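You operate a simulated robot arm through the tools that you are given. There is no shell and no other tool. Be economical: measure what you need, move in short steps, check, and stop when the job is done.

You are at the controls of a simulated two-armed robot. One attempt, no reset.

TASK
Open the dust drawer, put the yellow grip tile inside and shut the drawer again. Then close the tools door. Then open the clear roller guard. Keep to this order.

Only the result counts: the job must be done as asked and must still hold three seconds after the hand-in. Knocking over, shifting, dropping, spilling or breaking anything else fails it.

THE ROBOT
Two 6-joint arms with two-finger grippers on one trunk, on a base that drives. Base frame: it is fixed to the floor where the robot stands at the start and does not move with it; the origin is under the middle of the robot, x ahead of it, y to its left, z up. Units: mm, degrees, N and s.
The left shoulder is at the start at [30, 178, 813], the right one opposite. With the tool pointing down near the work surface each hand reaches from about 100 to 800 mm from the robot's upright axis, wherever it stands, measured 20 degrees to its own side. Places, roughly: clear roller guard [-3500, -2300, 1000]; drawer [800, 0, 700]; dust drawer [700, 0, 700]; tools door [500, 500, 500]; yellow grip tile [2000, 500, 1000]. Payload 2.54 kg a hand.
The TCP of each hand is the grasp point between the finger pads, 30 mm short of the fingertips. In the tool frame z runs along the fingers and y along their closing line. Largest opening 116 mm; the body of the gripper starts 95 mm behind the TCP.
Orientation is that of the tool frame in the base frame, as [roll, pitch, yaw] about the fixed x, y, z axes, in that order (R = Rz(yaw) Ry(pitch) Rx(roll)). With the fingers straight down and closing along the base's y, the tool's x points along the base's -x, its y along +y and its z along -z.

THE INTERFACE
- The arms move only by the tool arm_command. It takes "left_rows", "right_rows" or both (then of equal length, played together; a hand with none holds still); each is a list of rows, each a list of 7 numbers: the shift along the base's x, y, z in mm, then the turn, a rotation vector about the base's x, y, z in degrees, then the opening, from 0 (shut) to 1 (fully open). In form: [[dx, dy, dz, wx, wy, wz, claw], ...]. A call has 1 to 8 rows; each row shifts and turns the commanded pose from where the row before left it. A row lasts 0.2 s, in which the tool goes at most 50 mm and 8.6 degrees; a call with a longer step from one row to the next is refused whole, and so is a gripper value outside its range. A pose out of reach is approached as far as the arm can. The call stops where the force on the tool passes 40 N (or 10 N more than at its start, if that is more) or the arm is blocked; 0.2 s more then pass. The fingers move at their own pace (about 153 mm/s each) and stop on an object; they squeeze with about 27 N. The grip force told is the motor's: it shows also when the fingers shut on nothing. Time passes only in rows, and 0.2 s behind the last, so rows that do not move let the fingers close. It gives the time, the measured TCP pose, the force on the tool (base axes), the opening and the grip force at its end, in the units of the frame above (readings bear some noise), with the torque about the TCP (base axes, N m) and any sound that the robot's microphone picked up, and new pictures: "pictures" is both (left out), scene, wrist or none (wrist: the cameras of the hands that moved).
- Cameras (640 x 400 px; columns grow to the right, rows downward): "scene" is now at [25, 38.2, 1520.5]; the picture's right is [0.55, -0.83, 0.00], its down [-0.73, -0.49, -0.48] and it looks along [0.40, 0.27, -0.88] (base axes); focal length 270 px, centre (320, 200). "left" rides on the left gripper at [69, 15, -122] in its tool frame; the picture's right is [-0.21, 0.98, 0.00], its down [-0.83, -0.18, -0.53] and it looks along [-0.52, -0.11, 0.85] (tool axes); focal length 251 px, centre (320, 200). "right" rides on the right gripper at [69, -15, -122] in its tool frame; the picture's right is [0.21, 0.98, 0.00], its down [-0.83, 0.18, -0.53] and it looks along [-0.52, 0.11, 0.85] (tool axes); focal length 251 px, centre (320, 200). There is no depth. A picture from a camera that has moved, and an enlarged one, comes with that camera's place and axes in the base frame and with its lens.
- raise_lower(by): slides the trunk up (or, below 0, down) by that many mm; the arms and the scene camera ride with it, the base frame stays. It gives what a move gives, with no picture.
- base_move(legs): drives the robot by 1 to 6 legs, each [ahead, left, turn to the left] in mm, mm and degrees, along the robot's own axes; the way and the turn of a leg run together, so that a leg with both is an arc; at most 1500 mm and 180 degrees a leg. The arms and the cameras ride along, it lands a little off, and it stops where it bumps. It gives what a move gives, and a new picture of the scene camera.
- aim_head(pan, tilt): turns the head with the scene camera to pan (to the left, within 143 degrees either way) and tilt (down, from -29 to 69), counted from straight ahead of the robot. It gives what a move gives, and a new picture of the scene camera.
- close_up(camera, box): a new picture of the part [left, top, right, bottom] of that camera's present view, enlarged. It takes no simulated time.
- job_done(): hands the job in; it is judged then, once.

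Go step by step. Nothing tells you exact positions but the pictures and the camera data: compare them with the known pose of the tool, close in by small moves and look again before you grip or let go. The budget is 165 turns and 260 pictures, counting those below and the enlarged ones. Unless the task says otherwise, let go and move clear before handing in, and close with one line.

The tools are called after "Call:" by a JSON object that holds its "fn" and its "kwargs". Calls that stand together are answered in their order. arm_command: Moves the arms, as the interface text tells. Its arguments: {"type":"object","properties":{"left_rows":{"type":"array","items":{"type":"array","items":{"type":"number"}}},"right_rows":{"type":"array","items":{"type":"array","items":{"type":"number"}}},"pictures":{"type":"string","enum":["both","scene","wrist","none"]}},"required":[]} The other tools are called the same way: raise_lower (by) slides the trunk up or down; base_move (legs) drives the base; aim_head (pan, tilt) turns the head that bears the scene camera; close_up (camera, box) takes an enlarged picture of a part of a camera's view; job_done () hands the job in.

At the start:

```text
time_s: 0.0
left_tcp_pos: [339.5, 340.1, 970.2]
left_orientation: [179.8, 0.0, -180.0]
left_ft_force: [-0.9, -0.4, -0.7]
left_wrist_torque: [0.04, -0.01, 0.02]
left_grip_width: 116.0
left_grip_force: 0.0
right_tcp_pos: [430.2, -10.4, 997.5]
right_orientation: [179.9, 0.1, -180.0]
right_ft_force: [0.3, 0.6, -0.3]
right_wrist_torque: [0.01, 0.0, 0.0]
right_grip_width: 115.8
right_grip_force: 0.2
trunk travel left (down, up): [-25.0, 515.0]
robot x, y, heading: [-1.5, -1.0, 0.3]
head pan, tilt: [33.7, 61.3]
```

scene: 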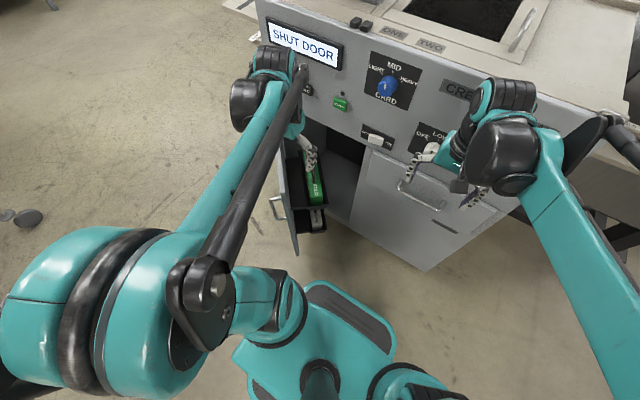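
right: 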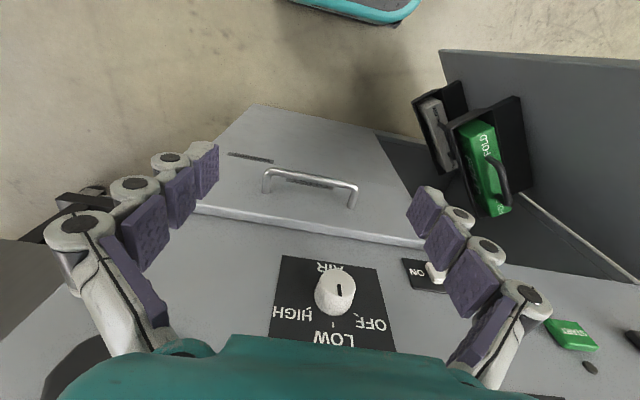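
left: 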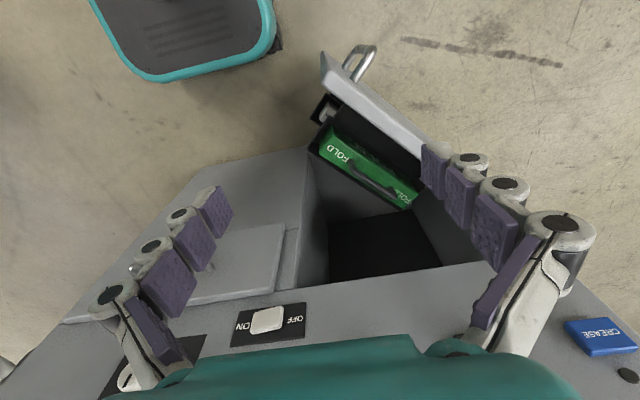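

I see a cabinet with an open tools door on the left and a drawer on its right. I'll look around with the head before moving.

Call:
{"fn": "aim_head", "kwargs": {"pan": 0, "tilt": 40}}

Call:
{"fn": "aim_head", "kwargs": {"pan": 15, "tilt": 10}}

Call:
{"fn": "aim_head", "kwargs": {"pan": -143, "tilt": 10}}

```text
time_s: 1.0
left_tcp_pos: [339.5, 340.2, 971.1]
left_orientation: [179.8, 0.0, 180.0]
left_ft_force: [0.0, 0.2, 0.3]
left_wrist_torque: [0.02, 0.01, 0.03]
left_grip_width: 116.0
left_grip_force: 0.0
right_tcp_pos: [430.3, -9.1, 997.7]
right_orientation: [179.9, 0.0, -180.0]
right_ft_force: [-1.3, 0.2, 1.2]
right_wrist_torque: [0.0, 0.02, 0.02]
right_grip_width: 116.2
right_grip_force: 0.0
trunk travel left (down, up): [-25.0, 515.0]
robot x, y, heading: [0.8, -1.7, -0.3]
head pan, tilt: [0.0, 40.0]
camera scene: at [55.8, 2.1, 1548.7], right [0.0, -1.0, 0.0], down [-0.64, 0.0, -0.77], along [0.77, 0.0, -0.64], focal length 270 px, centre (320, 200)
```

scene: 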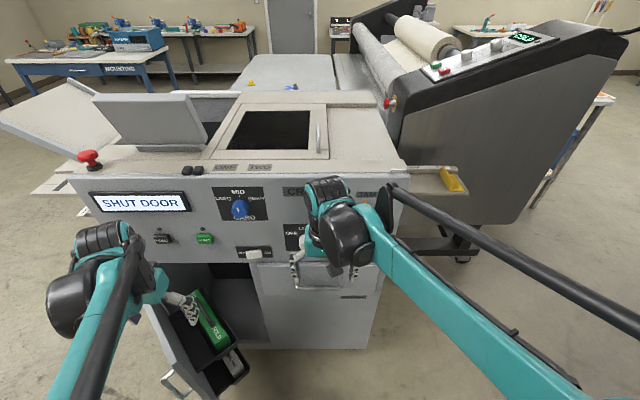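

```text
time_s: 1.9
left_tcp_pos: [339.5, 341.0, 971.0]
left_orientation: [179.9, 0.0, -179.9]
left_ft_force: [0.9, 0.6, 0.1]
left_wrist_torque: [-0.01, 0.01, -0.02]
left_grip_width: 116.0
left_grip_force: 0.0
right_tcp_pos: [429.1, -12.1, 997.1]
right_orientation: [180.0, 0.0, 180.0]
right_ft_force: [0.1, -0.2, 0.1]
right_wrist_torque: [-0.02, 0.0, 0.0]
right_grip_width: 115.9
right_grip_force: 0.1
trunk travel left (down, up): [-25.0, 515.0]
robot x, y, heading: [0.3, -1.5, -0.1]
head pan, tilt: [15.0, 10.0]
camera scene: at [60.6, 26.1, 1596.4], right [0.26, -0.97, 0.0], down [-0.17, -0.05, -0.98], along [0.95, 0.25, -0.17], focal length 270 px, centre (320, 200)
```

scene: 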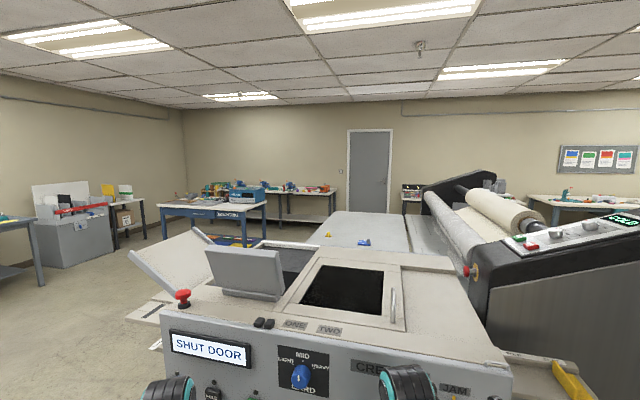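

```text
time_s: 4.4
left_tcp_pos: [340.0, 340.8, 970.0]
left_orientation: [179.9, 0.1, -180.0]
left_ft_force: [-0.2, 0.6, -0.2]
left_wrist_torque: [-0.02, -0.01, -0.01]
left_grip_width: 115.9
left_grip_force: 0.0
right_tcp_pos: [430.6, -10.9, 997.5]
right_orientation: [179.9, 0.0, -179.9]
right_ft_force: [0.3, -0.1, -0.3]
right_wrist_torque: [0.04, -0.01, 0.01]
right_grip_width: 116.1
right_grip_force: 0.0
trunk travel left (down, up): [-25.0, 515.0]
robot x, y, heading: [0.7, 0.7, 0.2]
head pan, tilt: [-143.0, 10.0]
camera scene: at [-103.5, -53.9, 1596.5], right [-0.6, 0.8, 0.0], down [0.14, 0.1, -0.98], along [-0.79, -0.59, -0.17], focal length 270 px, centre (320, 200)
```

scene: 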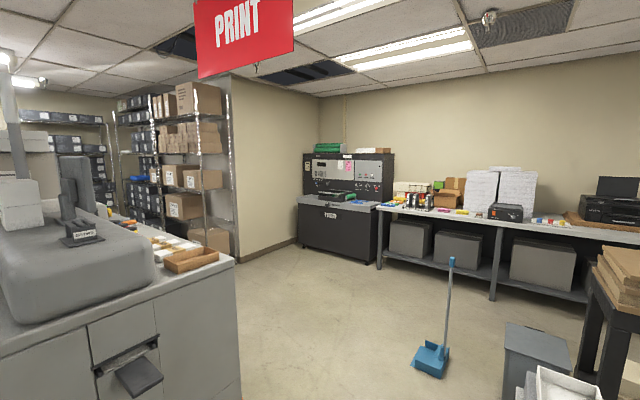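

The tile looks to be on the pale table behind the cabinet, and the roller guard on the dark machine in the far corner. I'll enlarge both.

Call:
{"fn": "close_up", "kwargs": {"camera": "scene", "box": [280, 140, 420, 270]}}

Call:
{"fn": "aim_head", "kwargs": {"pan": 10, "tilt": 20}}

```text
3.08 times, centred on (350, 205) of scene
camera zoom: at [-103.5, -53.9, 1596.5], right [-0.6, 0.8, 0.0], down [0.14, 0.1, -0.98], along [-0.79, -0.59, -0.17], focal length 830 px, centre (228, 185)
```

zoom: 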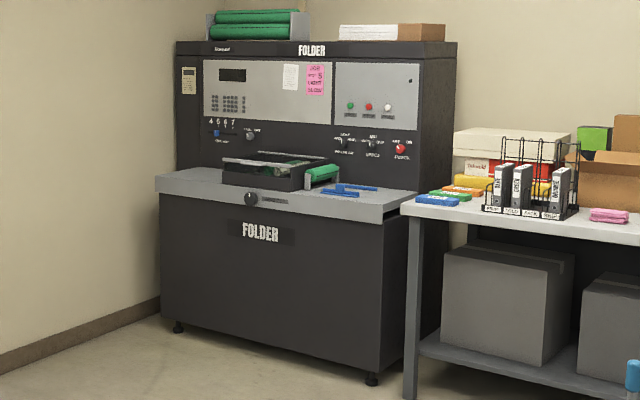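

```text
time_s: 6.8
left_tcp_pos: [340.4, 341.3, 970.6]
left_orientation: [179.9, 0.0, -180.0]
left_ft_force: [0.1, 0.0, 0.0]
left_wrist_torque: [0.06, 0.01, 0.0]
left_grip_width: 115.6
left_grip_force: 0.1
right_tcp_pos: [429.2, -10.8, 997.1]
right_orientation: [-180.0, 0.0, -180.0]
right_ft_force: [0.3, 0.0, 0.1]
right_wrist_torque: [0.03, -0.01, 0.01]
right_grip_width: 115.9
right_grip_force: 0.0
trunk travel left (down, up): [-25.0, 515.0]
robot x, y, heading: [0.9, 1.1, 0.1]
head pan, tilt: [10.0, 20.0]
camera scene: at [62.5, 18.2, 1580.2], right [0.17, -0.98, 0.0], down [-0.34, -0.06, -0.94], along [0.93, 0.16, -0.34], focal length 270 px, centre (320, 200)
```

scene: 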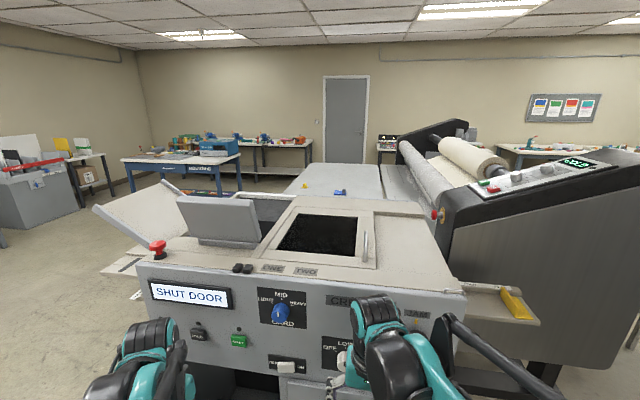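

Call:
{"fn": "close_up", "kwargs": {"camera": "scene", "box": [270, 150, 430, 250]}}

Call:
{"fn": "close_up", "kwargs": {"camera": "scene", "box": [120, 220, 560, 400]}}

Call:
{"fn": "close_up", "kwargs": {"camera": "right", "box": [180, 90, 540, 340]}}

```text
4.00 times, centred on (350, 200) of scene
camera zoom: at [62.5, 18.2, 1580.2], right [0.17, -0.98, 0.0], down [-0.34, -0.06, -0.94], along [0.93, 0.16, -0.34], focal length 1080 px, centre (200, 200)
```

zoom: 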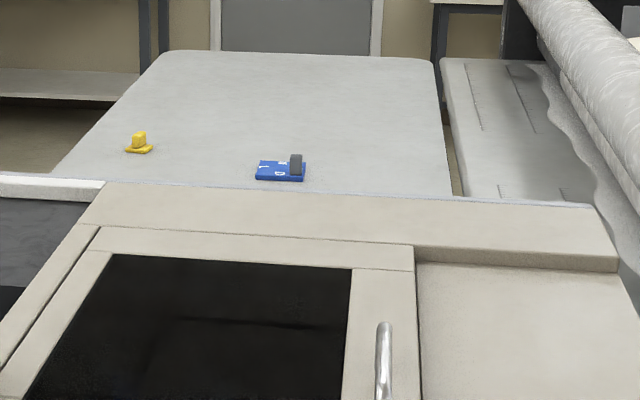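

```text
1.45 times, centred on (340, 310) of scene
camera zoom: at [62.5, 18.2, 1580.2], right [0.17, -0.98, 0.0], down [-0.34, -0.06, -0.94], along [0.93, 0.16, -0.34], focal length 393 px, centre (291, 40)
```

zoom: 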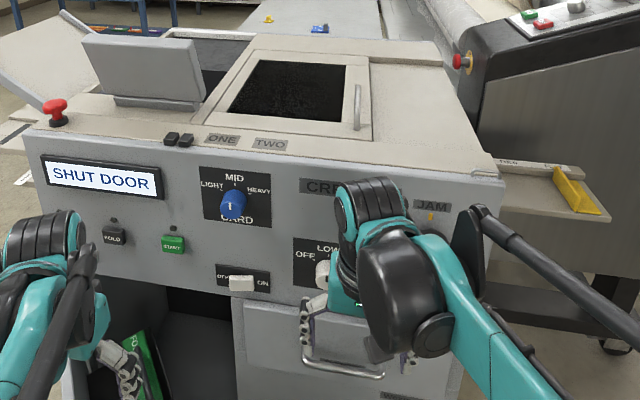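

```text
1.60 times, centred on (360, 215) of right
camera zoom: at [360.2, -25.8, 1119.1], right [-0.21, 0.98, 0.0], down [0.83, 0.18, 0.53], along [0.52, 0.11, -0.85], focal length 402 px, centre (256, 176)
```

zoom: 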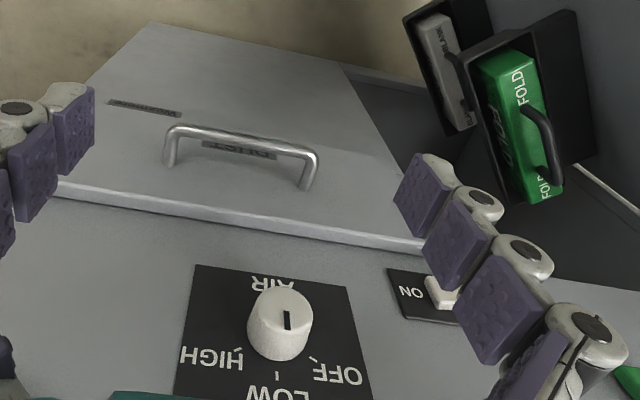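

The tile is about 120 mm in from the left edge of the pale table, so I plan to drive around the left side of the machine. First I'll check that the route is clear.

Call:
{"fn": "aim_head", "kwargs": {"pan": 50, "tilt": 30}}

Call:
{"fn": "aim_head", "kwargs": {"pan": 100, "tilt": 35}}

```text
time_s: 7.8
left_tcp_pos: [341.0, 340.5, 971.7]
left_orientation: [179.9, 0.0, -180.0]
left_ft_force: [-0.2, -0.5, 0.2]
left_wrist_torque: [0.01, -0.02, -0.01]
left_grip_width: 115.7
left_grip_force: 0.0
right_tcp_pos: [430.7, -10.0, 998.6]
right_orientation: [-180.0, 0.0, -180.0]
right_ft_force: [-0.4, 0.5, -0.1]
right_wrist_torque: [0.0, -0.02, -0.03]
right_grip_width: 116.3
right_grip_force: 0.1
trunk travel left (down, up): [-25.0, 515.0]
robot x, y, heading: [3.0, 0.6, -0.0]
head pan, tilt: [50.0, 30.0]
camera scene: at [29.0, 71.3, 1564.1], right [0.77, -0.64, 0.0], down [-0.32, -0.38, -0.87], along [0.56, 0.66, -0.5], focal length 270 px, centre (320, 200)
```

scene: 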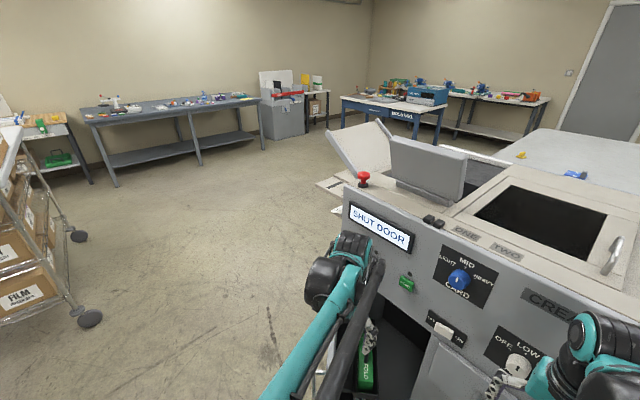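

```text
time_s: 9.0
left_tcp_pos: [339.4, 340.5, 971.4]
left_orientation: [179.9, -0.1, -180.0]
left_ft_force: [-0.5, 0.7, 0.5]
left_wrist_torque: [0.03, 0.0, 0.01]
left_grip_width: 116.1
left_grip_force: 0.1
right_tcp_pos: [428.9, -10.3, 997.7]
right_orientation: [180.0, 0.0, -180.0]
right_ft_force: [0.4, 0.1, -0.7]
right_wrist_torque: [0.0, -0.01, 0.01]
right_grip_width: 116.0
right_grip_force: 0.1
trunk travel left (down, up): [-25.0, 515.0]
robot x, y, heading: [-2.4, 1.1, 0.1]
head pan, tilt: [100.0, 35.0]
camera scene: at [-44.5, 88.8, 1556.3], right [0.98, 0.17, 0.0], down [0.1, -0.56, -0.82], along [-0.14, 0.81, -0.57], focal length 270 px, centre (320, 200)
```

scene: 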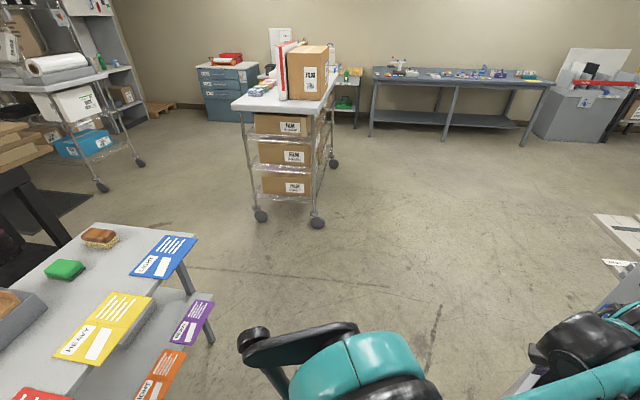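

There's a white object to the left of the machine, and I can't yet tell if it's a tray or something on the floor. I'll enlarge that area.

Call:
{"fn": "aim_head", "kwargs": {"pan": 55, "tilt": 35}}

Call:
{"fn": "close_up", "kwargs": {"camera": "scene", "box": [320, 60, 560, 210]}}

Call:
{"fn": "aim_head", "kwargs": {"pan": 143, "tilt": 45}}

```text
time_s: 10.1
left_tcp_pos: [339.2, 339.6, 969.7]
left_orientation: [179.8, 0.1, 180.0]
left_ft_force: [-0.5, -1.2, 0.6]
left_wrist_torque: [0.0, 0.03, 0.0]
left_grip_width: 115.9
left_grip_force: 0.1
right_tcp_pos: [429.8, -10.5, 996.8]
right_orientation: [180.0, 0.0, 180.0]
right_ft_force: [-0.5, 0.7, -0.8]
right_wrist_torque: [0.01, 0.02, -0.02]
right_grip_width: 115.9
right_grip_force: 0.0
trunk travel left (down, up): [-25.0, 515.0]
robot x, y, heading: [-2.5, -1.4, -0.1]
head pan, tilt: [55.0, 35.0]
camera scene: at [21.2, 74.3, 1556.3], right [0.82, -0.57, 0.0], down [-0.33, -0.47, -0.82], along [0.47, 0.67, -0.57], focal length 270 px, centre (320, 200)
```

scene: 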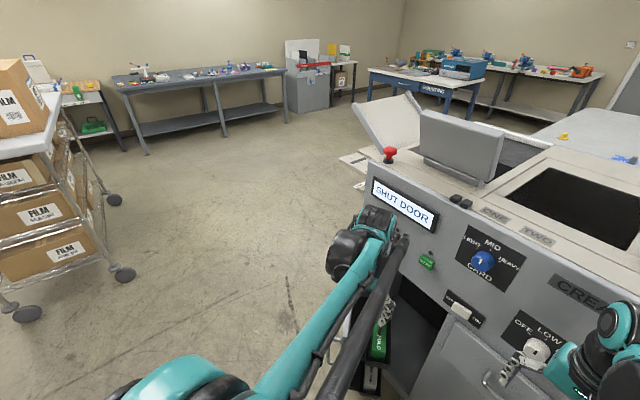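

```text
2.67 times, centred on (440, 135) of scene
camera zoom: at [21.2, 74.3, 1556.3], right [0.82, -0.57, 0.0], down [-0.33, -0.47, -0.82], along [0.47, 0.67, -0.57], focal length 720 px, centre (0, 373)
```

zoom: 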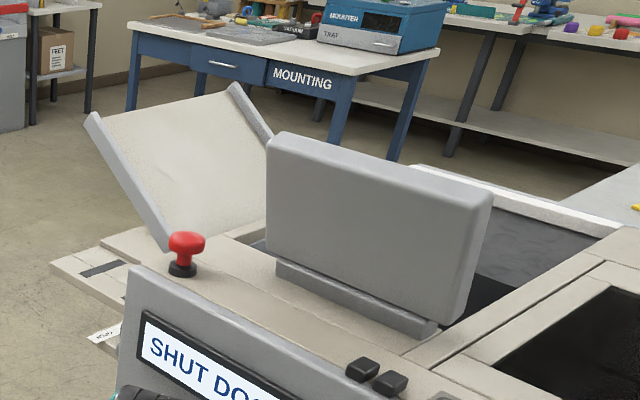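

```text
time_s: 11.8
left_tcp_pos: [341.2, 340.0, 970.7]
left_orientation: [179.9, 0.0, 180.0]
left_ft_force: [-0.1, 1.1, 0.5]
left_wrist_torque: [0.02, 0.01, -0.04]
left_grip_width: 116.0
left_grip_force: 0.1
right_tcp_pos: [429.1, -11.2, 997.4]
right_orientation: [-179.9, 0.0, -179.9]
right_ft_force: [-0.8, 0.6, -0.7]
right_wrist_torque: [0.04, -0.01, 0.03]
right_grip_width: 116.0
right_grip_force: 0.0
trunk travel left (down, up): [-25.0, 515.0]
robot x, y, heading: [0.9, -2.2, 0.0]
head pan, tilt: [143.0, 45.0]
camera scene: at [-94.1, 51.1, 1541.5], right [0.6, 0.8, 0.0], down [0.56, -0.43, -0.71], along [-0.56, 0.43, -0.71], focal length 270 px, centre (320, 200)
```

scene: 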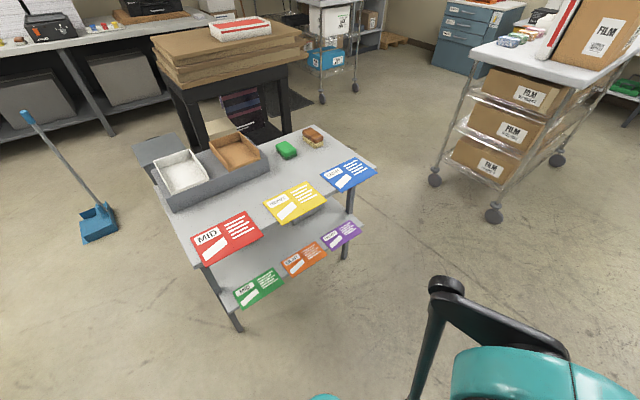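

The trays on the machine's left reach out to about y = 1150, so I'll swing wide at y ≈ 1800. I'll drive the first part and then look.

Call:
{"fn": "base_move", "kwargs": {"legs": [[-150, 0, 0], [0, 900, 0], [150, 0, 0], [0, 900, 0]]}}

Call:
{"fn": "aim_head", "kwargs": {"pan": -20, "tilt": 30}}

```text
time_s: 22.8
left_tcp_pos: [304.2, 2146.3, 971.3]
left_orientation: [179.8, 0.1, -178.4]
left_ft_force: [-0.3, -0.6, -0.5]
left_wrist_torque: [0.01, -0.03, -0.02]
left_grip_width: 116.1
left_grip_force: 0.0
right_tcp_pos: [403.1, 1799.0, 997.8]
right_orientation: [-180.0, 0.0, -178.4]
right_ft_force: [-0.2, -0.3, 0.0]
right_wrist_torque: [-0.03, 0.02, 0.02]
right_grip_width: 116.3
right_grip_force: 0.1
trunk travel left (down, up): [-25.0, 515.0]
robot x, y, heading: [-24.7, 1794.1, 1.7]
head pan, tilt: [143.0, 45.0]
camera scene: at [-121.7, 1846.0, 1541.5], right [0.58, 0.81, 0.0], down [0.58, -0.41, -0.71], along [-0.58, 0.41, -0.71], focal length 270 px, centre (320, 200)
```

scene: 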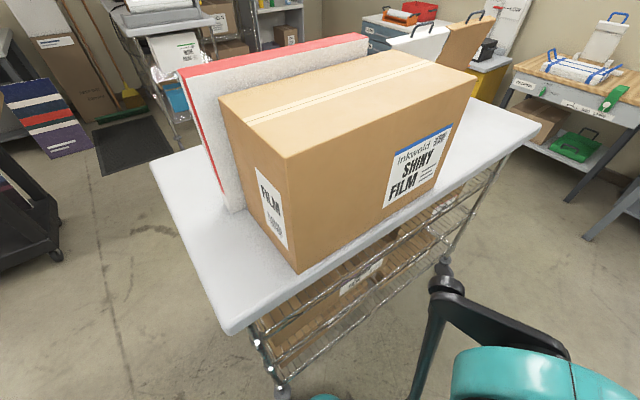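

```text
time_s: 25.2
left_tcp_pos: [305.6, 2146.7, 971.4]
left_orientation: [179.9, 0.0, -178.4]
left_ft_force: [0.3, -0.6, -0.1]
left_wrist_torque: [-0.01, 0.0, 0.01]
left_grip_width: 116.0
left_grip_force: 0.1
right_tcp_pos: [403.8, 1797.8, 997.1]
right_orientation: [180.0, 0.0, -178.4]
right_ft_force: [-0.1, 0.7, -0.8]
right_wrist_torque: [0.01, -0.01, 0.01]
right_grip_width: 116.1
right_grip_force: 0.1
trunk travel left (down, up): [-25.0, 515.0]
robot x, y, heading: [-22.0, 1795.4, 1.6]
head pan, tilt: [-20.0, 30.0]
camera scene: at [30.4, 1769.7, 1564.1], right [-0.32, -0.95, 0.0], down [-0.47, 0.16, -0.87], along [0.82, -0.27, -0.5], focal length 270 px, centre (320, 200)
```

scene: 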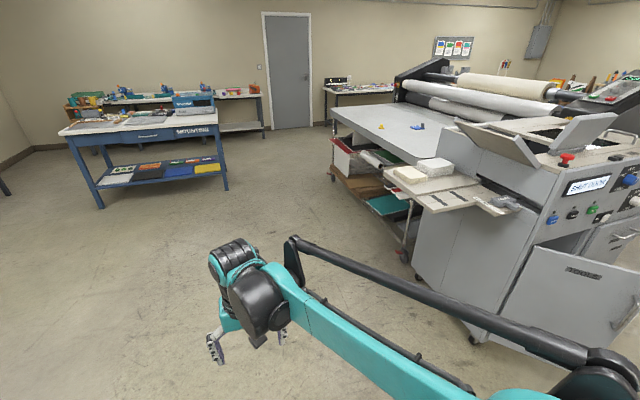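

The way ahead is clear. From the two views, the tile is at about [2144, 505, 924]. I'll drive alongside the table and turn to face it.

Call:
{"fn": "base_move", "kwargs": {"legs": [[1100, 0, -1.6], [910, 0, 0], [0, 0, -90], [500, 0, 0]]}}

Call:
{"fn": "aim_head", "kwargs": {"pan": 10, "tilt": 45}}

```text
time_s: 41.4
left_tcp_pos: [2261.0, 948.0, 970.2]
left_orientation: [179.9, 0.0, 88.8]
left_ft_force: [-1.3, 0.3, -0.4]
left_wrist_torque: [0.03, 0.01, 0.02]
left_grip_width: 115.9
left_grip_force: 0.1
right_tcp_pos: [1908.4, 865.5, 998.7]
right_orientation: [180.0, 0.0, 88.8]
right_ft_force: [-0.5, 0.1, -0.9]
right_wrist_torque: [0.01, -0.03, -0.01]
right_grip_width: 115.9
right_grip_force: 0.1
trunk travel left (down, up): [-25.0, 515.0]
robot x, y, heading: [1927.3, 1292.9, -91.6]
head pan, tilt: [-20.0, 30.0]
camera scene: at [1896.6, 1242.4, 1564.1], right [-0.93, 0.36, 0.0], down [0.18, 0.47, -0.87], along [-0.31, -0.81, -0.5], focal length 270 px, centre (320, 200)
```

scene: 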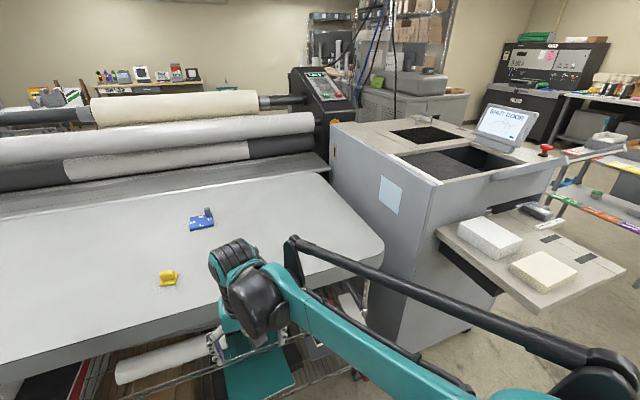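

```text
time_s: 42.4
left_tcp_pos: [2260.7, 948.1, 970.3]
left_orientation: [180.0, 0.1, 88.8]
left_ft_force: [-0.6, -1.0, -0.5]
left_wrist_torque: [0.0, -0.02, -0.04]
left_grip_width: 115.8
left_grip_force: 0.1
right_tcp_pos: [1909.4, 866.0, 996.7]
right_orientation: [179.9, 0.0, 88.7]
right_ft_force: [-0.1, 0.6, 0.5]
right_wrist_torque: [0.0, 0.0, -0.03]
right_grip_width: 116.0
right_grip_force: 0.1
trunk travel left (down, up): [-25.0, 515.0]
robot x, y, heading: [1927.6, 1293.8, -91.3]
head pan, tilt: [10.0, 45.0]
camera scene: at [1941.7, 1247.2, 1541.5], right [-0.99, -0.15, 0.0], down [-0.11, 0.7, -0.71], along [0.11, -0.7, -0.71], focal length 270 px, centre (320, 200)
```

scene: 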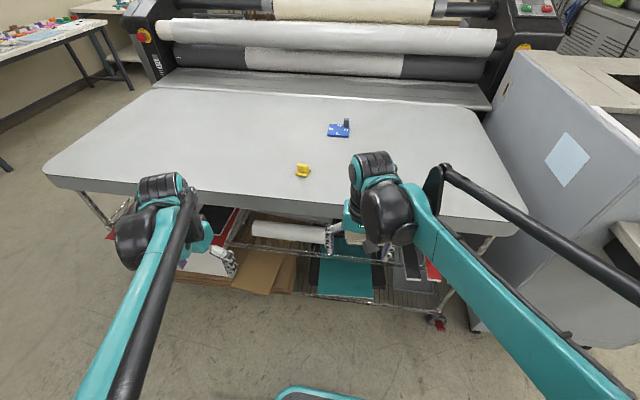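

The tile is at about [2125, 502, 920] and the table edge at y ≈ 630. I'll raise both hands and then drive up to the table.

Call:
{"fn": "arm_command", "kwargs": {"left_rows": [[0, 0, 45, 0, 0, 0, 1], [0, 0, 45, 0, 0, 0, 1]], "right_rows": [[0, 0, 45, 0, 0, 0, 1], [0, 0, 45, 0, 0, 0, 1]], "pictures": "none"}}

Call:
{"fn": "base_move", "kwargs": {"legs": [[310, -30, 1.3]]}}

Call:
{"fn": "arm_command", "kwargs": {"left_rows": [[0, 0, 0, 0, 0, 0, 1]], "pictures": "wrist"}}

```text
time_s: 43.0
left_tcp_pos: [2259.8, 946.9, 1058.9]
left_orientation: [179.9, 0.1, 88.7]
left_ft_force: [0.9, -0.4, 0.7]
left_wrist_torque: [0.0, -0.03, -0.03]
left_grip_width: 116.0
left_grip_force: 0.1
right_tcp_pos: [1906.9, 865.6, 1089.3]
right_orientation: [180.0, 0.0, 88.8]
right_ft_force: [-0.4, 0.1, -0.7]
right_wrist_torque: [-0.02, -0.01, 0.0]
right_grip_width: 116.1
right_grip_force: 0.1
trunk travel left (down, up): [-25.0, 515.0]
robot x, y, heading: [1932.1, 1294.9, -91.2]
head pan, tilt: [10.0, 45.0]
```

```text
time_s: 45.1
left_tcp_pos: [2229.9, 639.7, 1059.0]
left_orientation: [179.9, 0.0, 89.6]
left_ft_force: [-0.3, -0.8, -0.3]
left_wrist_torque: [0.03, -0.02, -0.01]
left_grip_width: 116.2
left_grip_force: 0.2
right_tcp_pos: [1877.4, 553.5, 1088.5]
right_orientation: [-179.9, 0.0, 89.6]
right_ft_force: [0.1, -0.5, -0.4]
right_wrist_torque: [0.04, 0.01, -0.04]
right_grip_width: 116.0
right_grip_force: 0.1
trunk travel left (down, up): [-25.0, 515.0]
robot x, y, heading: [1893.7, 987.8, -90.7]
head pan, tilt: [10.0, 45.0]
camera scene: at [1908.3, 936.1, 1541.4], right [-0.99, -0.17, 0.0], down [-0.12, 0.7, -0.71], along [0.12, -0.7, -0.71], focal length 270 px, centre (320, 200)
```

scene: 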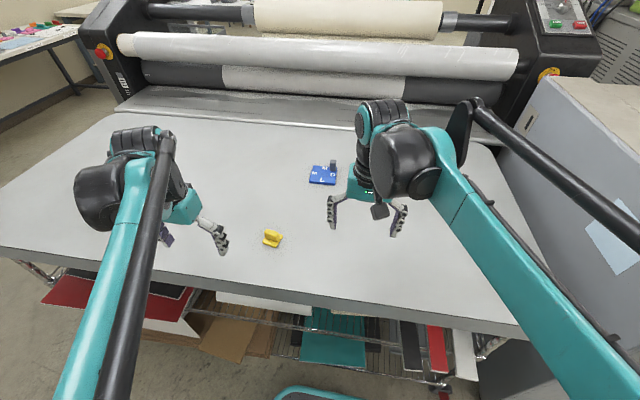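

```text
time_s: 45.5
left_tcp_pos: [2231.1, 640.7, 1058.5]
left_orientation: [180.0, 0.0, 89.6]
left_ft_force: [-0.1, -0.1, 0.1]
left_wrist_torque: [0.0, -0.02, 0.01]
left_grip_width: 116.1
left_grip_force: 0.1
right_tcp_pos: [1877.4, 555.3, 1089.8]
right_orientation: [180.0, 0.0, 89.6]
right_ft_force: [0.2, -0.1, 0.8]
right_wrist_torque: [0.01, -0.01, 0.03]
right_grip_width: 116.1
right_grip_force: 0.1
trunk travel left (down, up): [-25.0, 515.0]
robot x, y, heading: [1894.3, 987.9, -90.4]
head pan, tilt: [10.0, 45.0]
camera left: at [2248.2, 710.0, 1180.9], right [0.98, -0.22, 0.0], down [-0.19, -0.82, 0.53], along [-0.12, -0.52, -0.85], focal length 251 px, centre (320, 200)
```

left: 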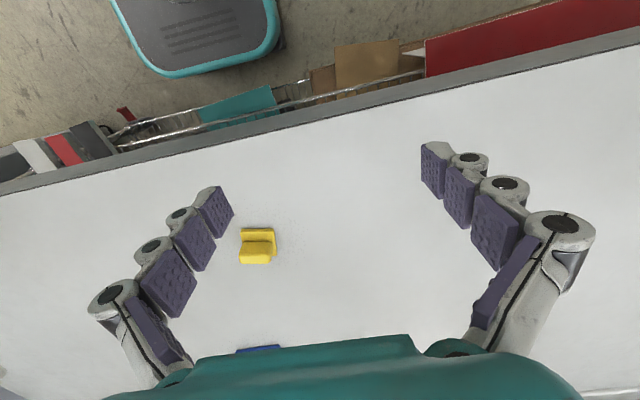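

Call:
{"fn": "close_up", "kwargs": {"camera": "left", "box": [218, 210, 298, 280]}}

Call:
{"fn": "close_up", "kwargs": {"camera": "scene", "box": [232, 210, 312, 270]}}

```text
5.71 times, centred on (258, 245) of left
camera zoom: at [2248.2, 710.0, 1180.9], right [0.98, -0.22, 0.0], down [-0.19, -0.82, 0.53], along [-0.12, -0.52, -0.85], focal length 1437 px, centre (674, -57)
```

zoom: 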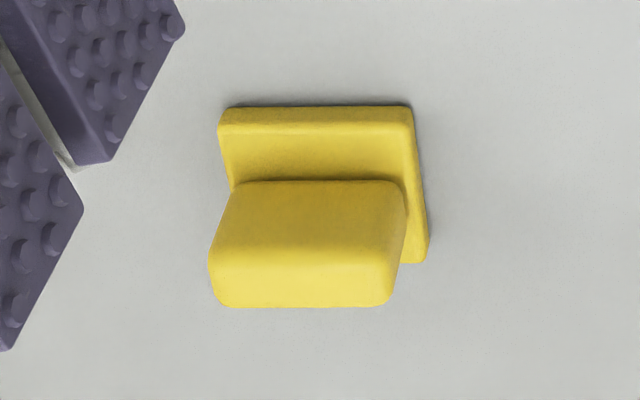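

```text
6.67 times, centred on (272, 240) of scene
camera zoom: at [1908.4, 936.9, 1541.5], right [-0.99, -0.17, 0.0], down [-0.12, 0.7, -0.71], along [0.12, -0.7, -0.71], focal length 1799 px, centre (640, -67)
```

zoom: 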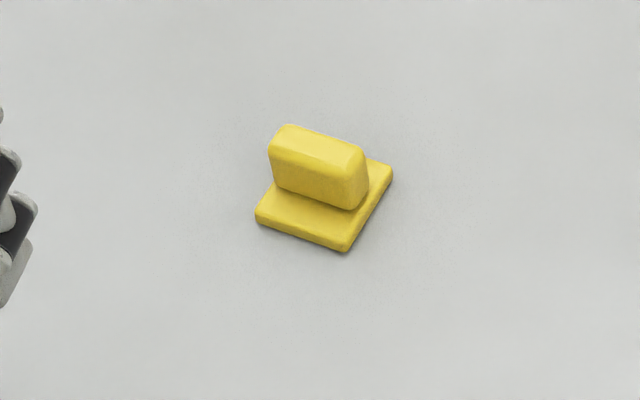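

The tile has an upright fin along [0.98, -0.22], centred near [2115, 496] with its top at z ≈ 943. I'll turn the left hand to close across it and move above it.

Call:
{"fn": "arm_command", "kwargs": {"left_rows": [[-14, -18, 0, 0, 0, 7.78, 1], [-14, -18, 0, 0, 0, 7.78, 1], [-14, -18, 0, 0, 0, 7.78, 1], [-14, -18, 0, 0, 0, 7.78, 1], [-14, -18, 0, 0, 0, 7.78, 1], [-14, -18, 0, 0, 0, 7.78, 1], [-14, -18, 0, 0, 0, 7.78, 1], [-14, -18, 0, 0, 0, 7.78, 1]], "pictures": "none"}}

Call:
{"fn": "arm_command", "kwargs": {"left_rows": [[-2, 0, 0, 0, 0, 7.78, 0.5], [-2, 0, 0, 0, 0, 7.78, 0.5], [0, 0, 0, 0, 0, 0, 0.5]]}}

```text
time_s: 47.3
left_tcp_pos: [2119.5, 496.6, 1059.7]
left_orientation: [179.9, 0.0, 151.9]
left_ft_force: [-0.7, -0.1, 0.1]
left_wrist_torque: [0.0, -0.03, -0.03]
left_grip_width: 115.9
left_grip_force: 0.0
right_tcp_pos: [1879.0, 554.9, 1090.0]
right_orientation: [-179.9, 0.0, 89.7]
right_ft_force: [0.1, -0.8, -0.2]
right_wrist_torque: [0.06, -0.01, 0.01]
right_grip_width: 116.0
right_grip_force: 0.1
trunk travel left (down, up): [-25.0, 515.0]
robot x, y, heading: [1896.8, 985.9, -90.3]
head pan, tilt: [10.0, 45.0]
```

```text
time_s: 48.1
left_tcp_pos: [2114.8, 496.8, 1059.5]
left_orientation: [179.9, 0.0, 167.4]
left_ft_force: [0.5, 0.1, 0.3]
left_wrist_torque: [-0.01, 0.01, -0.03]
left_grip_width: 58.3
left_grip_force: 0.0
right_tcp_pos: [1878.3, 555.4, 1089.2]
right_orientation: [180.0, 0.0, 89.6]
right_ft_force: [0.3, 0.7, 1.2]
right_wrist_torque: [0.04, -0.04, 0.01]
right_grip_width: 116.1
right_grip_force: 0.0
trunk travel left (down, up): [-25.0, 515.0]
robot x, y, heading: [1892.1, 984.7, -90.4]
head pan, tilt: [10.0, 45.0]
camera scene: at [1908.4, 937.2, 1541.5], right [-0.99, -0.17, 0.0], down [-0.12, 0.7, -0.71], along [0.12, -0.7, -0.71], focal length 270 px, centre (320, 200)
camera left: at [2052.6, 527.4, 1181.7], right [0.42, 0.91, 0.0], down [0.77, -0.36, 0.53], along [0.48, -0.22, -0.85], focal length 251 px, centre (320, 200)
```

scene: 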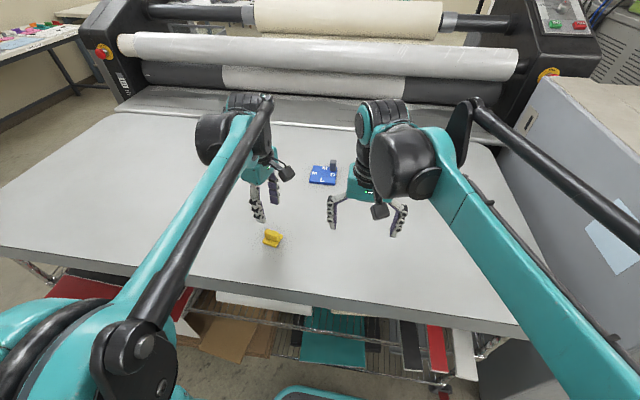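
left: 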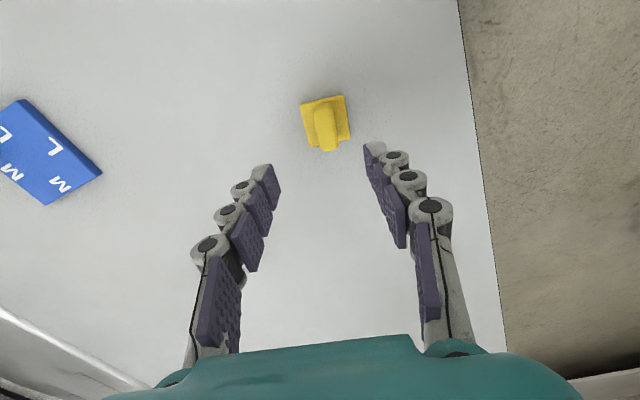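

Call:
{"fn": "arm_command", "kwargs": {"left_rows": [[6, 3, -35, 0, 0, 0, 0.5], [0, 0, -30, 0, 0, 0, 0.5], [0, 0, -25, 0, 0, 0, 0.5]], "pictures": "wrist"}}

Call:
{"fn": "close_up", "kwargs": {"camera": "scene", "box": [220, 180, 320, 260]}}

Call:
{"fn": "close_up", "kwargs": {"camera": "left", "box": [240, 90, 420, 210]}}

```text
time_s: 48.9
left_tcp_pos: [2122.5, 498.7, 966.7]
left_orientation: [179.8, 0.1, 167.4]
left_ft_force: [-0.2, 0.4, 0.1]
left_wrist_torque: [0.0, -0.02, -0.01]
left_grip_width: 57.7
left_grip_force: 0.0
right_tcp_pos: [1877.6, 555.4, 1089.4]
right_orientation: [180.0, 0.0, 89.6]
right_ft_force: [0.4, 0.0, 0.2]
right_wrist_torque: [-0.05, 0.0, -0.02]
right_grip_width: 116.1
right_grip_force: 0.0
trunk travel left (down, up): [-25.0, 515.0]
robot x, y, heading: [1896.4, 986.3, -90.2]
head pan, tilt: [10.0, 45.0]
camera left: at [2059.9, 528.3, 1089.5], right [0.42, 0.91, 0.0], down [0.77, -0.36, 0.53], along [0.48, -0.22, -0.85], focal length 251 px, centre (320, 200)
```

left: 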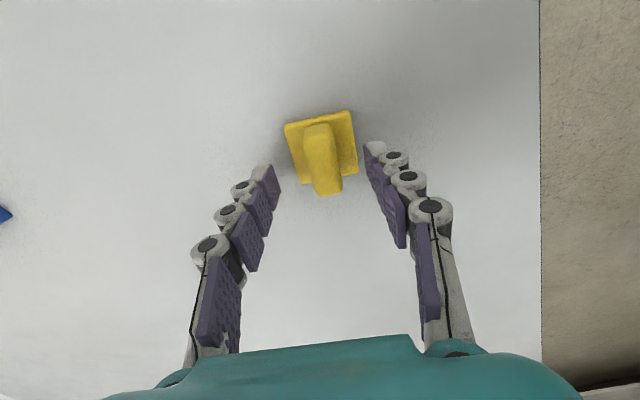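

```text
5.00 times, centred on (270, 220) of scene
camera zoom: at [1908.5, 936.9, 1541.5], right [-0.99, -0.17, 0.0], down [-0.12, 0.7, -0.71], along [0.12, -0.7, -0.71], focal length 1350 px, centre (570, 100)
```

zoom: 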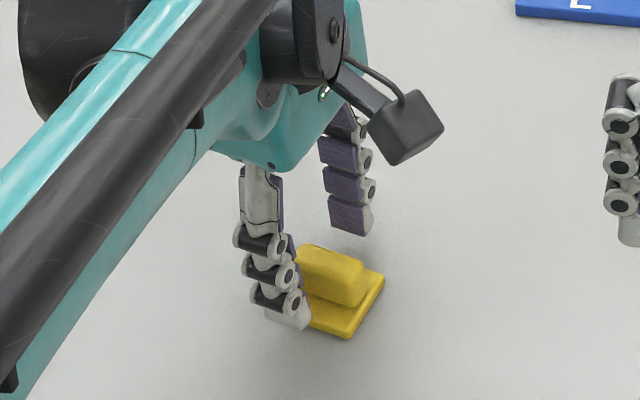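

```text
3.33 times, centred on (330, 150) of left
camera zoom: at [2059.9, 528.3, 1089.5], right [0.42, 0.91, 0.0], down [0.77, -0.36, 0.53], along [0.48, -0.22, -0.85], focal length 838 px, centre (287, 367)
```

zoom: 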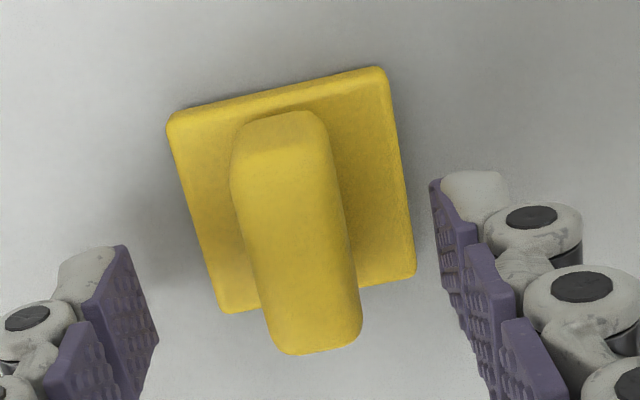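

Call:
{"fn": "arm_command", "kwargs": {"left_rows": [[-3, 5, -8, 0, 0, 0, 0.5], [0, 0, -10, 0, 0, 0, 0.5], [0, 0, 0, 0, 0, 0, 0.25]], "pictures": "wrist"}}

Call:
{"fn": "close_up", "kwargs": {"camera": "scene", "box": [220, 180, 320, 260]}}

```text
time_s: 49.7
left_tcp_pos: [2116.7, 503.5, 950.4]
left_orientation: [180.0, -0.1, 167.4]
left_ft_force: [0.7, 0.8, 2.3]
left_wrist_torque: [0.03, -0.03, -0.01]
left_grip_width: 43.2
left_grip_force: 27.1
right_tcp_pos: [1878.5, 556.4, 1089.9]
right_orientation: [180.0, 0.0, 89.7]
right_ft_force: [0.8, 0.2, -0.2]
right_wrist_torque: [-0.05, 0.02, 0.05]
right_grip_width: 116.0
right_grip_force: 0.1
trunk travel left (down, up): [-25.0, 515.0]
robot x, y, heading: [1896.3, 985.4, -90.3]
head pan, tilt: [10.0, 45.0]
camera left: at [2054.9, 533.8, 1072.4], right [0.42, 0.91, 0.0], down [0.77, -0.36, 0.53], along [0.48, -0.22, -0.85], focal length 251 px, centre (320, 200)
```

left: 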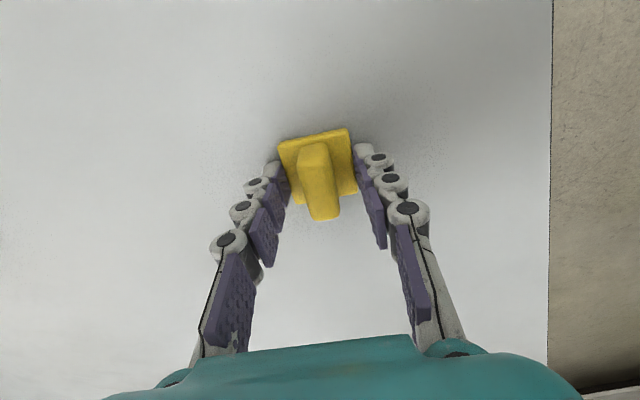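

```text
5.00 times, centred on (270, 220) of scene
camera zoom: at [1908.4, 937.4, 1541.5], right [-0.99, -0.17, 0.0], down [-0.12, 0.7, -0.71], along [0.12, -0.7, -0.71], focal length 1350 px, centre (570, 100)
```

zoom: 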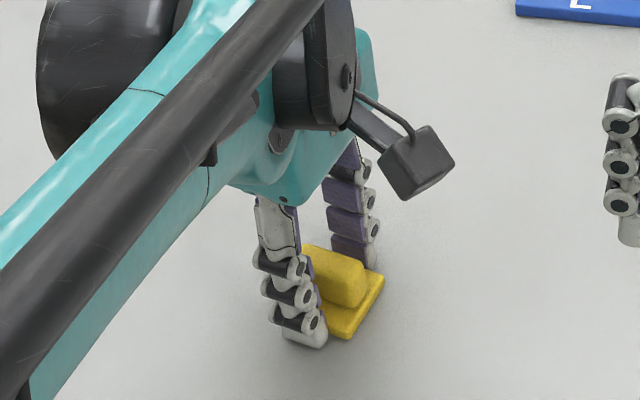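

The fingers shut on the base plate (43 mm). I'll open them, rise a little and take the fin instead.

Call:
{"fn": "arm_command", "kwargs": {"left_rows": [[0, 0, 0, 0, 0, 0, 0.5], [0, 0, 13, 0, 0, 0, 0.5], [0, 0, 0, 0, 0, 0, 0.08], [0, 0, 0, 0, 0, 0, 0.05], [0, 0, 0, 0, 0, 0, 0.05]], "pictures": "wrist"}}

Call:
{"fn": "close_up", "kwargs": {"camera": "scene", "box": [220, 180, 320, 260]}}

```text
time_s: 50.9
left_tcp_pos: [2117.7, 505.6, 963.5]
left_orientation: [179.9, 0.0, 167.5]
left_ft_force: [0.4, 1.5, 3.3]
left_wrist_torque: [-0.07, 0.03, -0.01]
left_grip_width: 17.0
left_grip_force: 27.7
right_tcp_pos: [1878.0, 556.3, 1089.0]
right_orientation: [-180.0, -0.1, 89.6]
right_ft_force: [0.0, 0.0, -0.4]
right_wrist_torque: [0.04, -0.01, 0.01]
right_grip_width: 116.0
right_grip_force: 0.2
trunk travel left (down, up): [-25.0, 515.0]
robot x, y, heading: [1893.0, 987.5, -90.4]
head pan, tilt: [10.0, 45.0]
camera left: at [2054.8, 535.9, 1086.2], right [0.42, 0.91, 0.0], down [0.77, -0.36, 0.53], along [0.48, -0.22, -0.85], focal length 251 px, centre (320, 200)
```

left: 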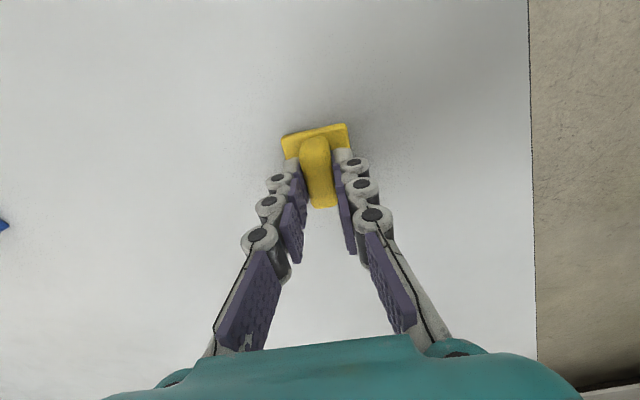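

```text
5.00 times, centred on (270, 220) of scene
camera zoom: at [1908.3, 937.6, 1541.5], right [-0.99, -0.17, 0.0], down [-0.12, 0.7, -0.71], along [0.12, -0.7, -0.71], focal length 1350 px, centre (570, 100)
```

zoom: 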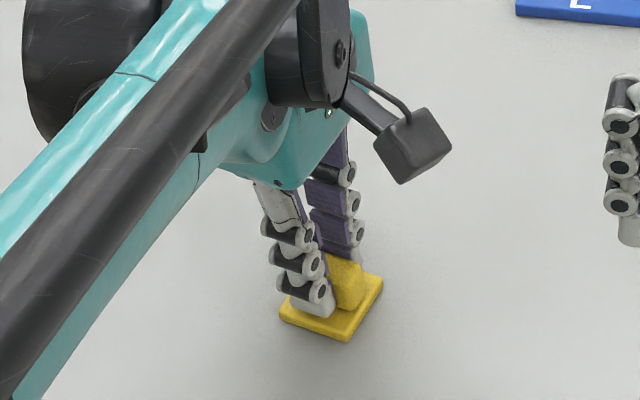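

Gripped on the fin at 17 mm. I'll lift gently.

Call:
{"fn": "arm_command", "kwargs": {"left_rows": [[0, 0, 20, 0, 0, 0, 0.05], [0, 0, 40, 0, 0, 0, 0.05], [0, 0, 40, 0, 0, 0, 0.05]], "pictures": "wrist"}}

```text
time_s: 51.7
left_tcp_pos: [2120.2, 505.4, 1063.0]
left_orientation: [179.9, 0.0, 167.4]
left_ft_force: [-0.2, -1.4, -0.3]
left_wrist_torque: [-0.04, 0.01, -0.01]
left_grip_width: 17.0
left_grip_force: 27.4
right_tcp_pos: [1878.8, 555.7, 1089.8]
right_orientation: [180.0, 0.0, 89.6]
right_ft_force: [0.4, 0.6, 0.6]
right_wrist_torque: [0.01, 0.0, 0.02]
right_grip_width: 116.0
right_grip_force: 0.0
trunk travel left (down, up): [-25.0, 515.0]
robot x, y, heading: [1894.8, 984.3, -90.6]
head pan, tilt: [10.0, 45.0]
camera left: at [2057.6, 536.3, 1186.0], right [0.42, 0.91, 0.0], down [0.77, -0.36, 0.53], along [0.48, -0.22, -0.85], focal length 251 px, centre (320, 200)
```

left: 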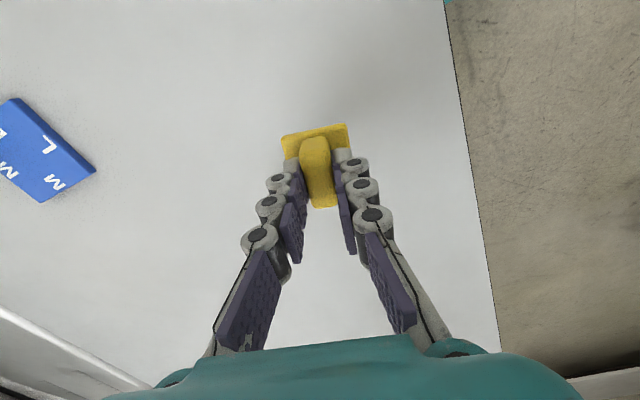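

The tile is held securely. I'll drive back the same way to the drawer, stopping part-way to check the heading.

Call:
{"fn": "base_move", "kwargs": {"legs": [[-815, 0, 0], [0, 0, 90.5], [-1000, 0, 0], [-930, 0, 0]]}}

```text
time_s: 69.0
left_tcp_pos: [452.7, 2035.1, 1064.0]
left_orientation: [179.8, 0.0, -103.8]
left_ft_force: [1.0, 0.8, -0.9]
left_wrist_torque: [-0.01, 0.04, 0.0]
left_grip_width: 17.0
left_grip_force: 26.8
right_tcp_pos: [398.4, 1794.7, 1089.9]
right_orientation: [179.9, -0.1, 178.4]
right_ft_force: [1.0, 1.0, 0.3]
right_wrist_torque: [0.02, 0.04, -0.02]
right_grip_width: 116.4
right_grip_force: 0.0
trunk travel left (down, up): [-25.0, 515.0]
robot x, y, heading: [-34.5, 1819.4, -1.6]
head pan, tilt: [10.0, 45.0]
stopped in leg 4: the robot was blocked; the commanded pose is now the measured one
camera scene: at [20.4, 1834.6, 1541.4], right [0.14, -0.99, 0.0], down [-0.7, -0.1, -0.71], along [0.7, 0.1, -0.71], focal length 270 px, centre (320, 200)
```

scene: 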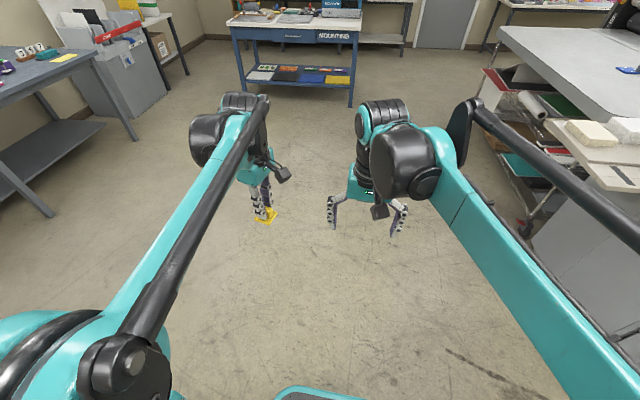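

The robot was blocked near the trolley. I'll look behind before doing anything else.

Call:
{"fn": "aim_head", "kwargs": {"pan": 143, "tilt": 45}}

```text
time_s: 71.1
left_tcp_pos: [450.8, 2034.7, 1062.1]
left_orientation: [179.9, 0.0, -103.9]
left_ft_force: [-0.3, 0.5, -1.1]
left_wrist_torque: [-0.01, -0.02, 0.0]
left_grip_width: 17.4
left_grip_force: 27.3
right_tcp_pos: [396.8, 1794.2, 1089.4]
right_orientation: [-180.0, 0.0, 178.3]
right_ft_force: [0.8, -0.5, 0.3]
right_wrist_torque: [-0.01, 0.01, -0.02]
right_grip_width: 116.1
right_grip_force: 0.0
trunk travel left (down, up): [-25.0, 515.0]
robot x, y, heading: [-35.3, 1819.1, -1.8]
head pan, tilt: [143.0, 45.0]
camera scene: at [-125.4, 1873.7, 1541.5], right [0.63, 0.78, 0.0], down [0.55, -0.44, -0.71], along [-0.55, 0.44, -0.71], focal length 270 px, centre (320, 200)
```

scene: 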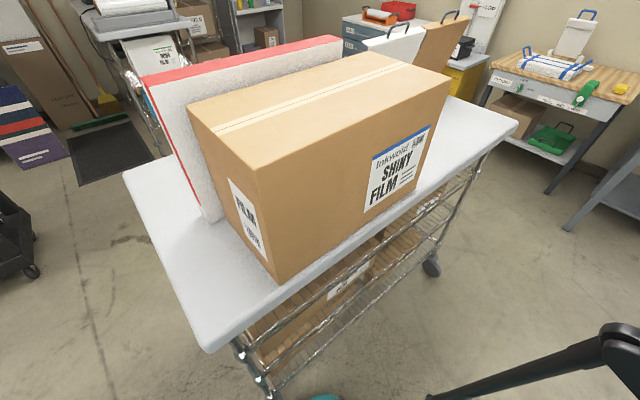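

I can't see any clear displacement of the trolley. I'll ease forward away from it, then go right and return to the drawer.

Call:
{"fn": "base_move", "kwargs": {"legs": [[60, 0, 0], [0, -940, 0], [0, 0, 1.8], [-140, 0, 0], [0, -880, 0]]}}

Call:
{"fn": "aim_head", "kwargs": {"pan": 5, "tilt": 48}}

```text
time_s: 82.0
left_tcp_pos: [336.8, 255.6, 1062.7]
left_orientation: [179.9, 0.0, -102.0]
left_ft_force: [-0.4, -0.2, -0.2]
left_wrist_torque: [0.03, -0.01, 0.0]
left_grip_width: 16.8
left_grip_force: 26.7
right_tcp_pos: [291.3, 12.1, 1089.4]
right_orientation: [180.0, 0.0, -179.8]
right_ft_force: [0.7, 1.0, 0.7]
right_wrist_torque: [0.0, -0.01, 0.0]
right_grip_width: 116.0
right_grip_force: 0.1
trunk travel left (down, up): [-25.0, 515.0]
robot x, y, heading: [-137.4, 23.5, 0.4]
head pan, tilt: [143.0, 45.0]
camera scene: at [-233.9, 73.7, 1541.5], right [0.6, 0.8, 0.0], down [0.57, -0.42, -0.71], along [-0.57, 0.42, -0.71], focal length 270 px, centre (320, 200)
```

scene: 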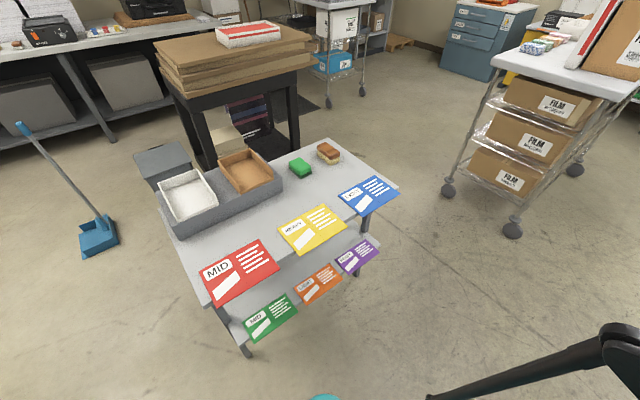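

```text
time_s: 84.3
left_tcp_pos: [336.0, 256.2, 1063.0]
left_orientation: [179.8, 0.0, -102.0]
left_ft_force: [0.9, 0.2, -0.3]
left_wrist_torque: [-0.01, -0.01, 0.02]
left_grip_width: 17.2
left_grip_force: 27.3
right_tcp_pos: [289.4, 13.2, 1090.1]
right_orientation: [-180.0, 0.0, -179.9]
right_ft_force: [0.4, 0.1, -0.2]
right_wrist_torque: [-0.01, -0.01, 0.02]
right_grip_width: 115.9
right_grip_force: 0.1
trunk travel left (down, up): [-25.0, 515.0]
robot x, y, heading: [-138.9, 25.3, 0.1]
head pan, tilt: [5.0, 48.0]
camera scene: at [-90.3, 32.7, 1537.3], right [0.09, -1.0, 0.0], down [-0.74, -0.07, -0.67], along [0.67, 0.06, -0.74], focal length 270 px, centre (320, 200)
```

scene: 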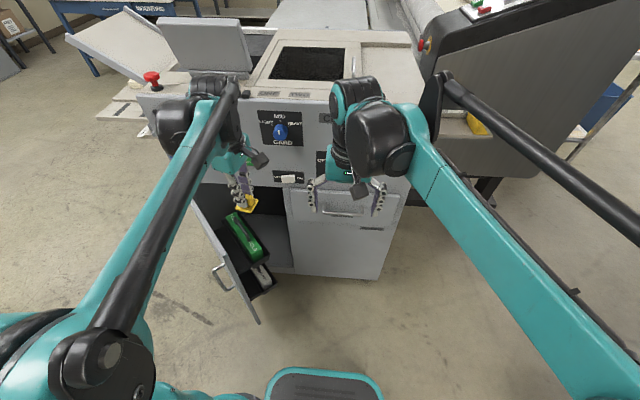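

I'm back at the cabinet with the tile held. I'll re-measure the handle from here.

Call:
{"fn": "close_up", "kwargs": {"camera": "right", "box": [120, 0, 520, 250]}}

Call:
{"fn": "close_up", "kwargs": {"camera": "scene", "box": [270, 160, 430, 260]}}

```text
1.60 times, centred on (320, 125) of right
camera zoom: at [221.2, -3.3, 1211.8], right [-0.22, 0.98, 0.0], down [0.83, 0.18, 0.53], along [0.52, 0.12, -0.85], focal length 402 px, centre (320, 320)
```

zoom: 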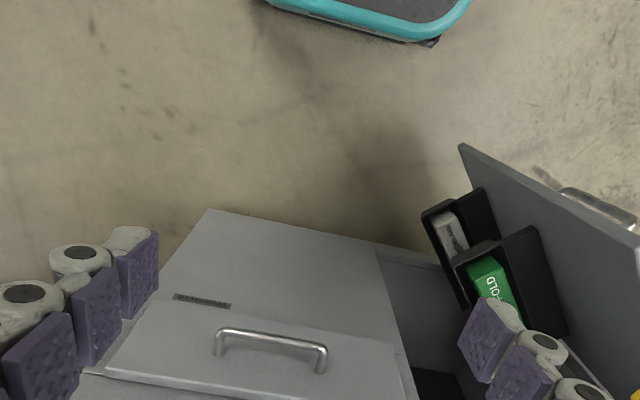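

```text
4.00 times, centred on (350, 210) of scene
camera zoom: at [-90.3, 32.7, 1537.3], right [0.09, -1.0, 0.0], down [-0.74, -0.07, -0.67], along [0.67, 0.06, -0.74], focal length 1080 px, centre (200, 160)
```

zoom: 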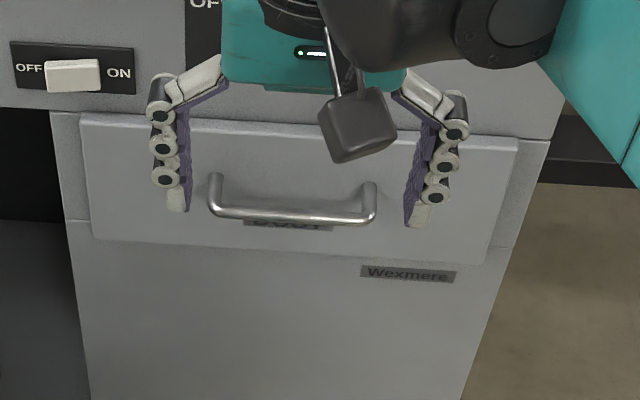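

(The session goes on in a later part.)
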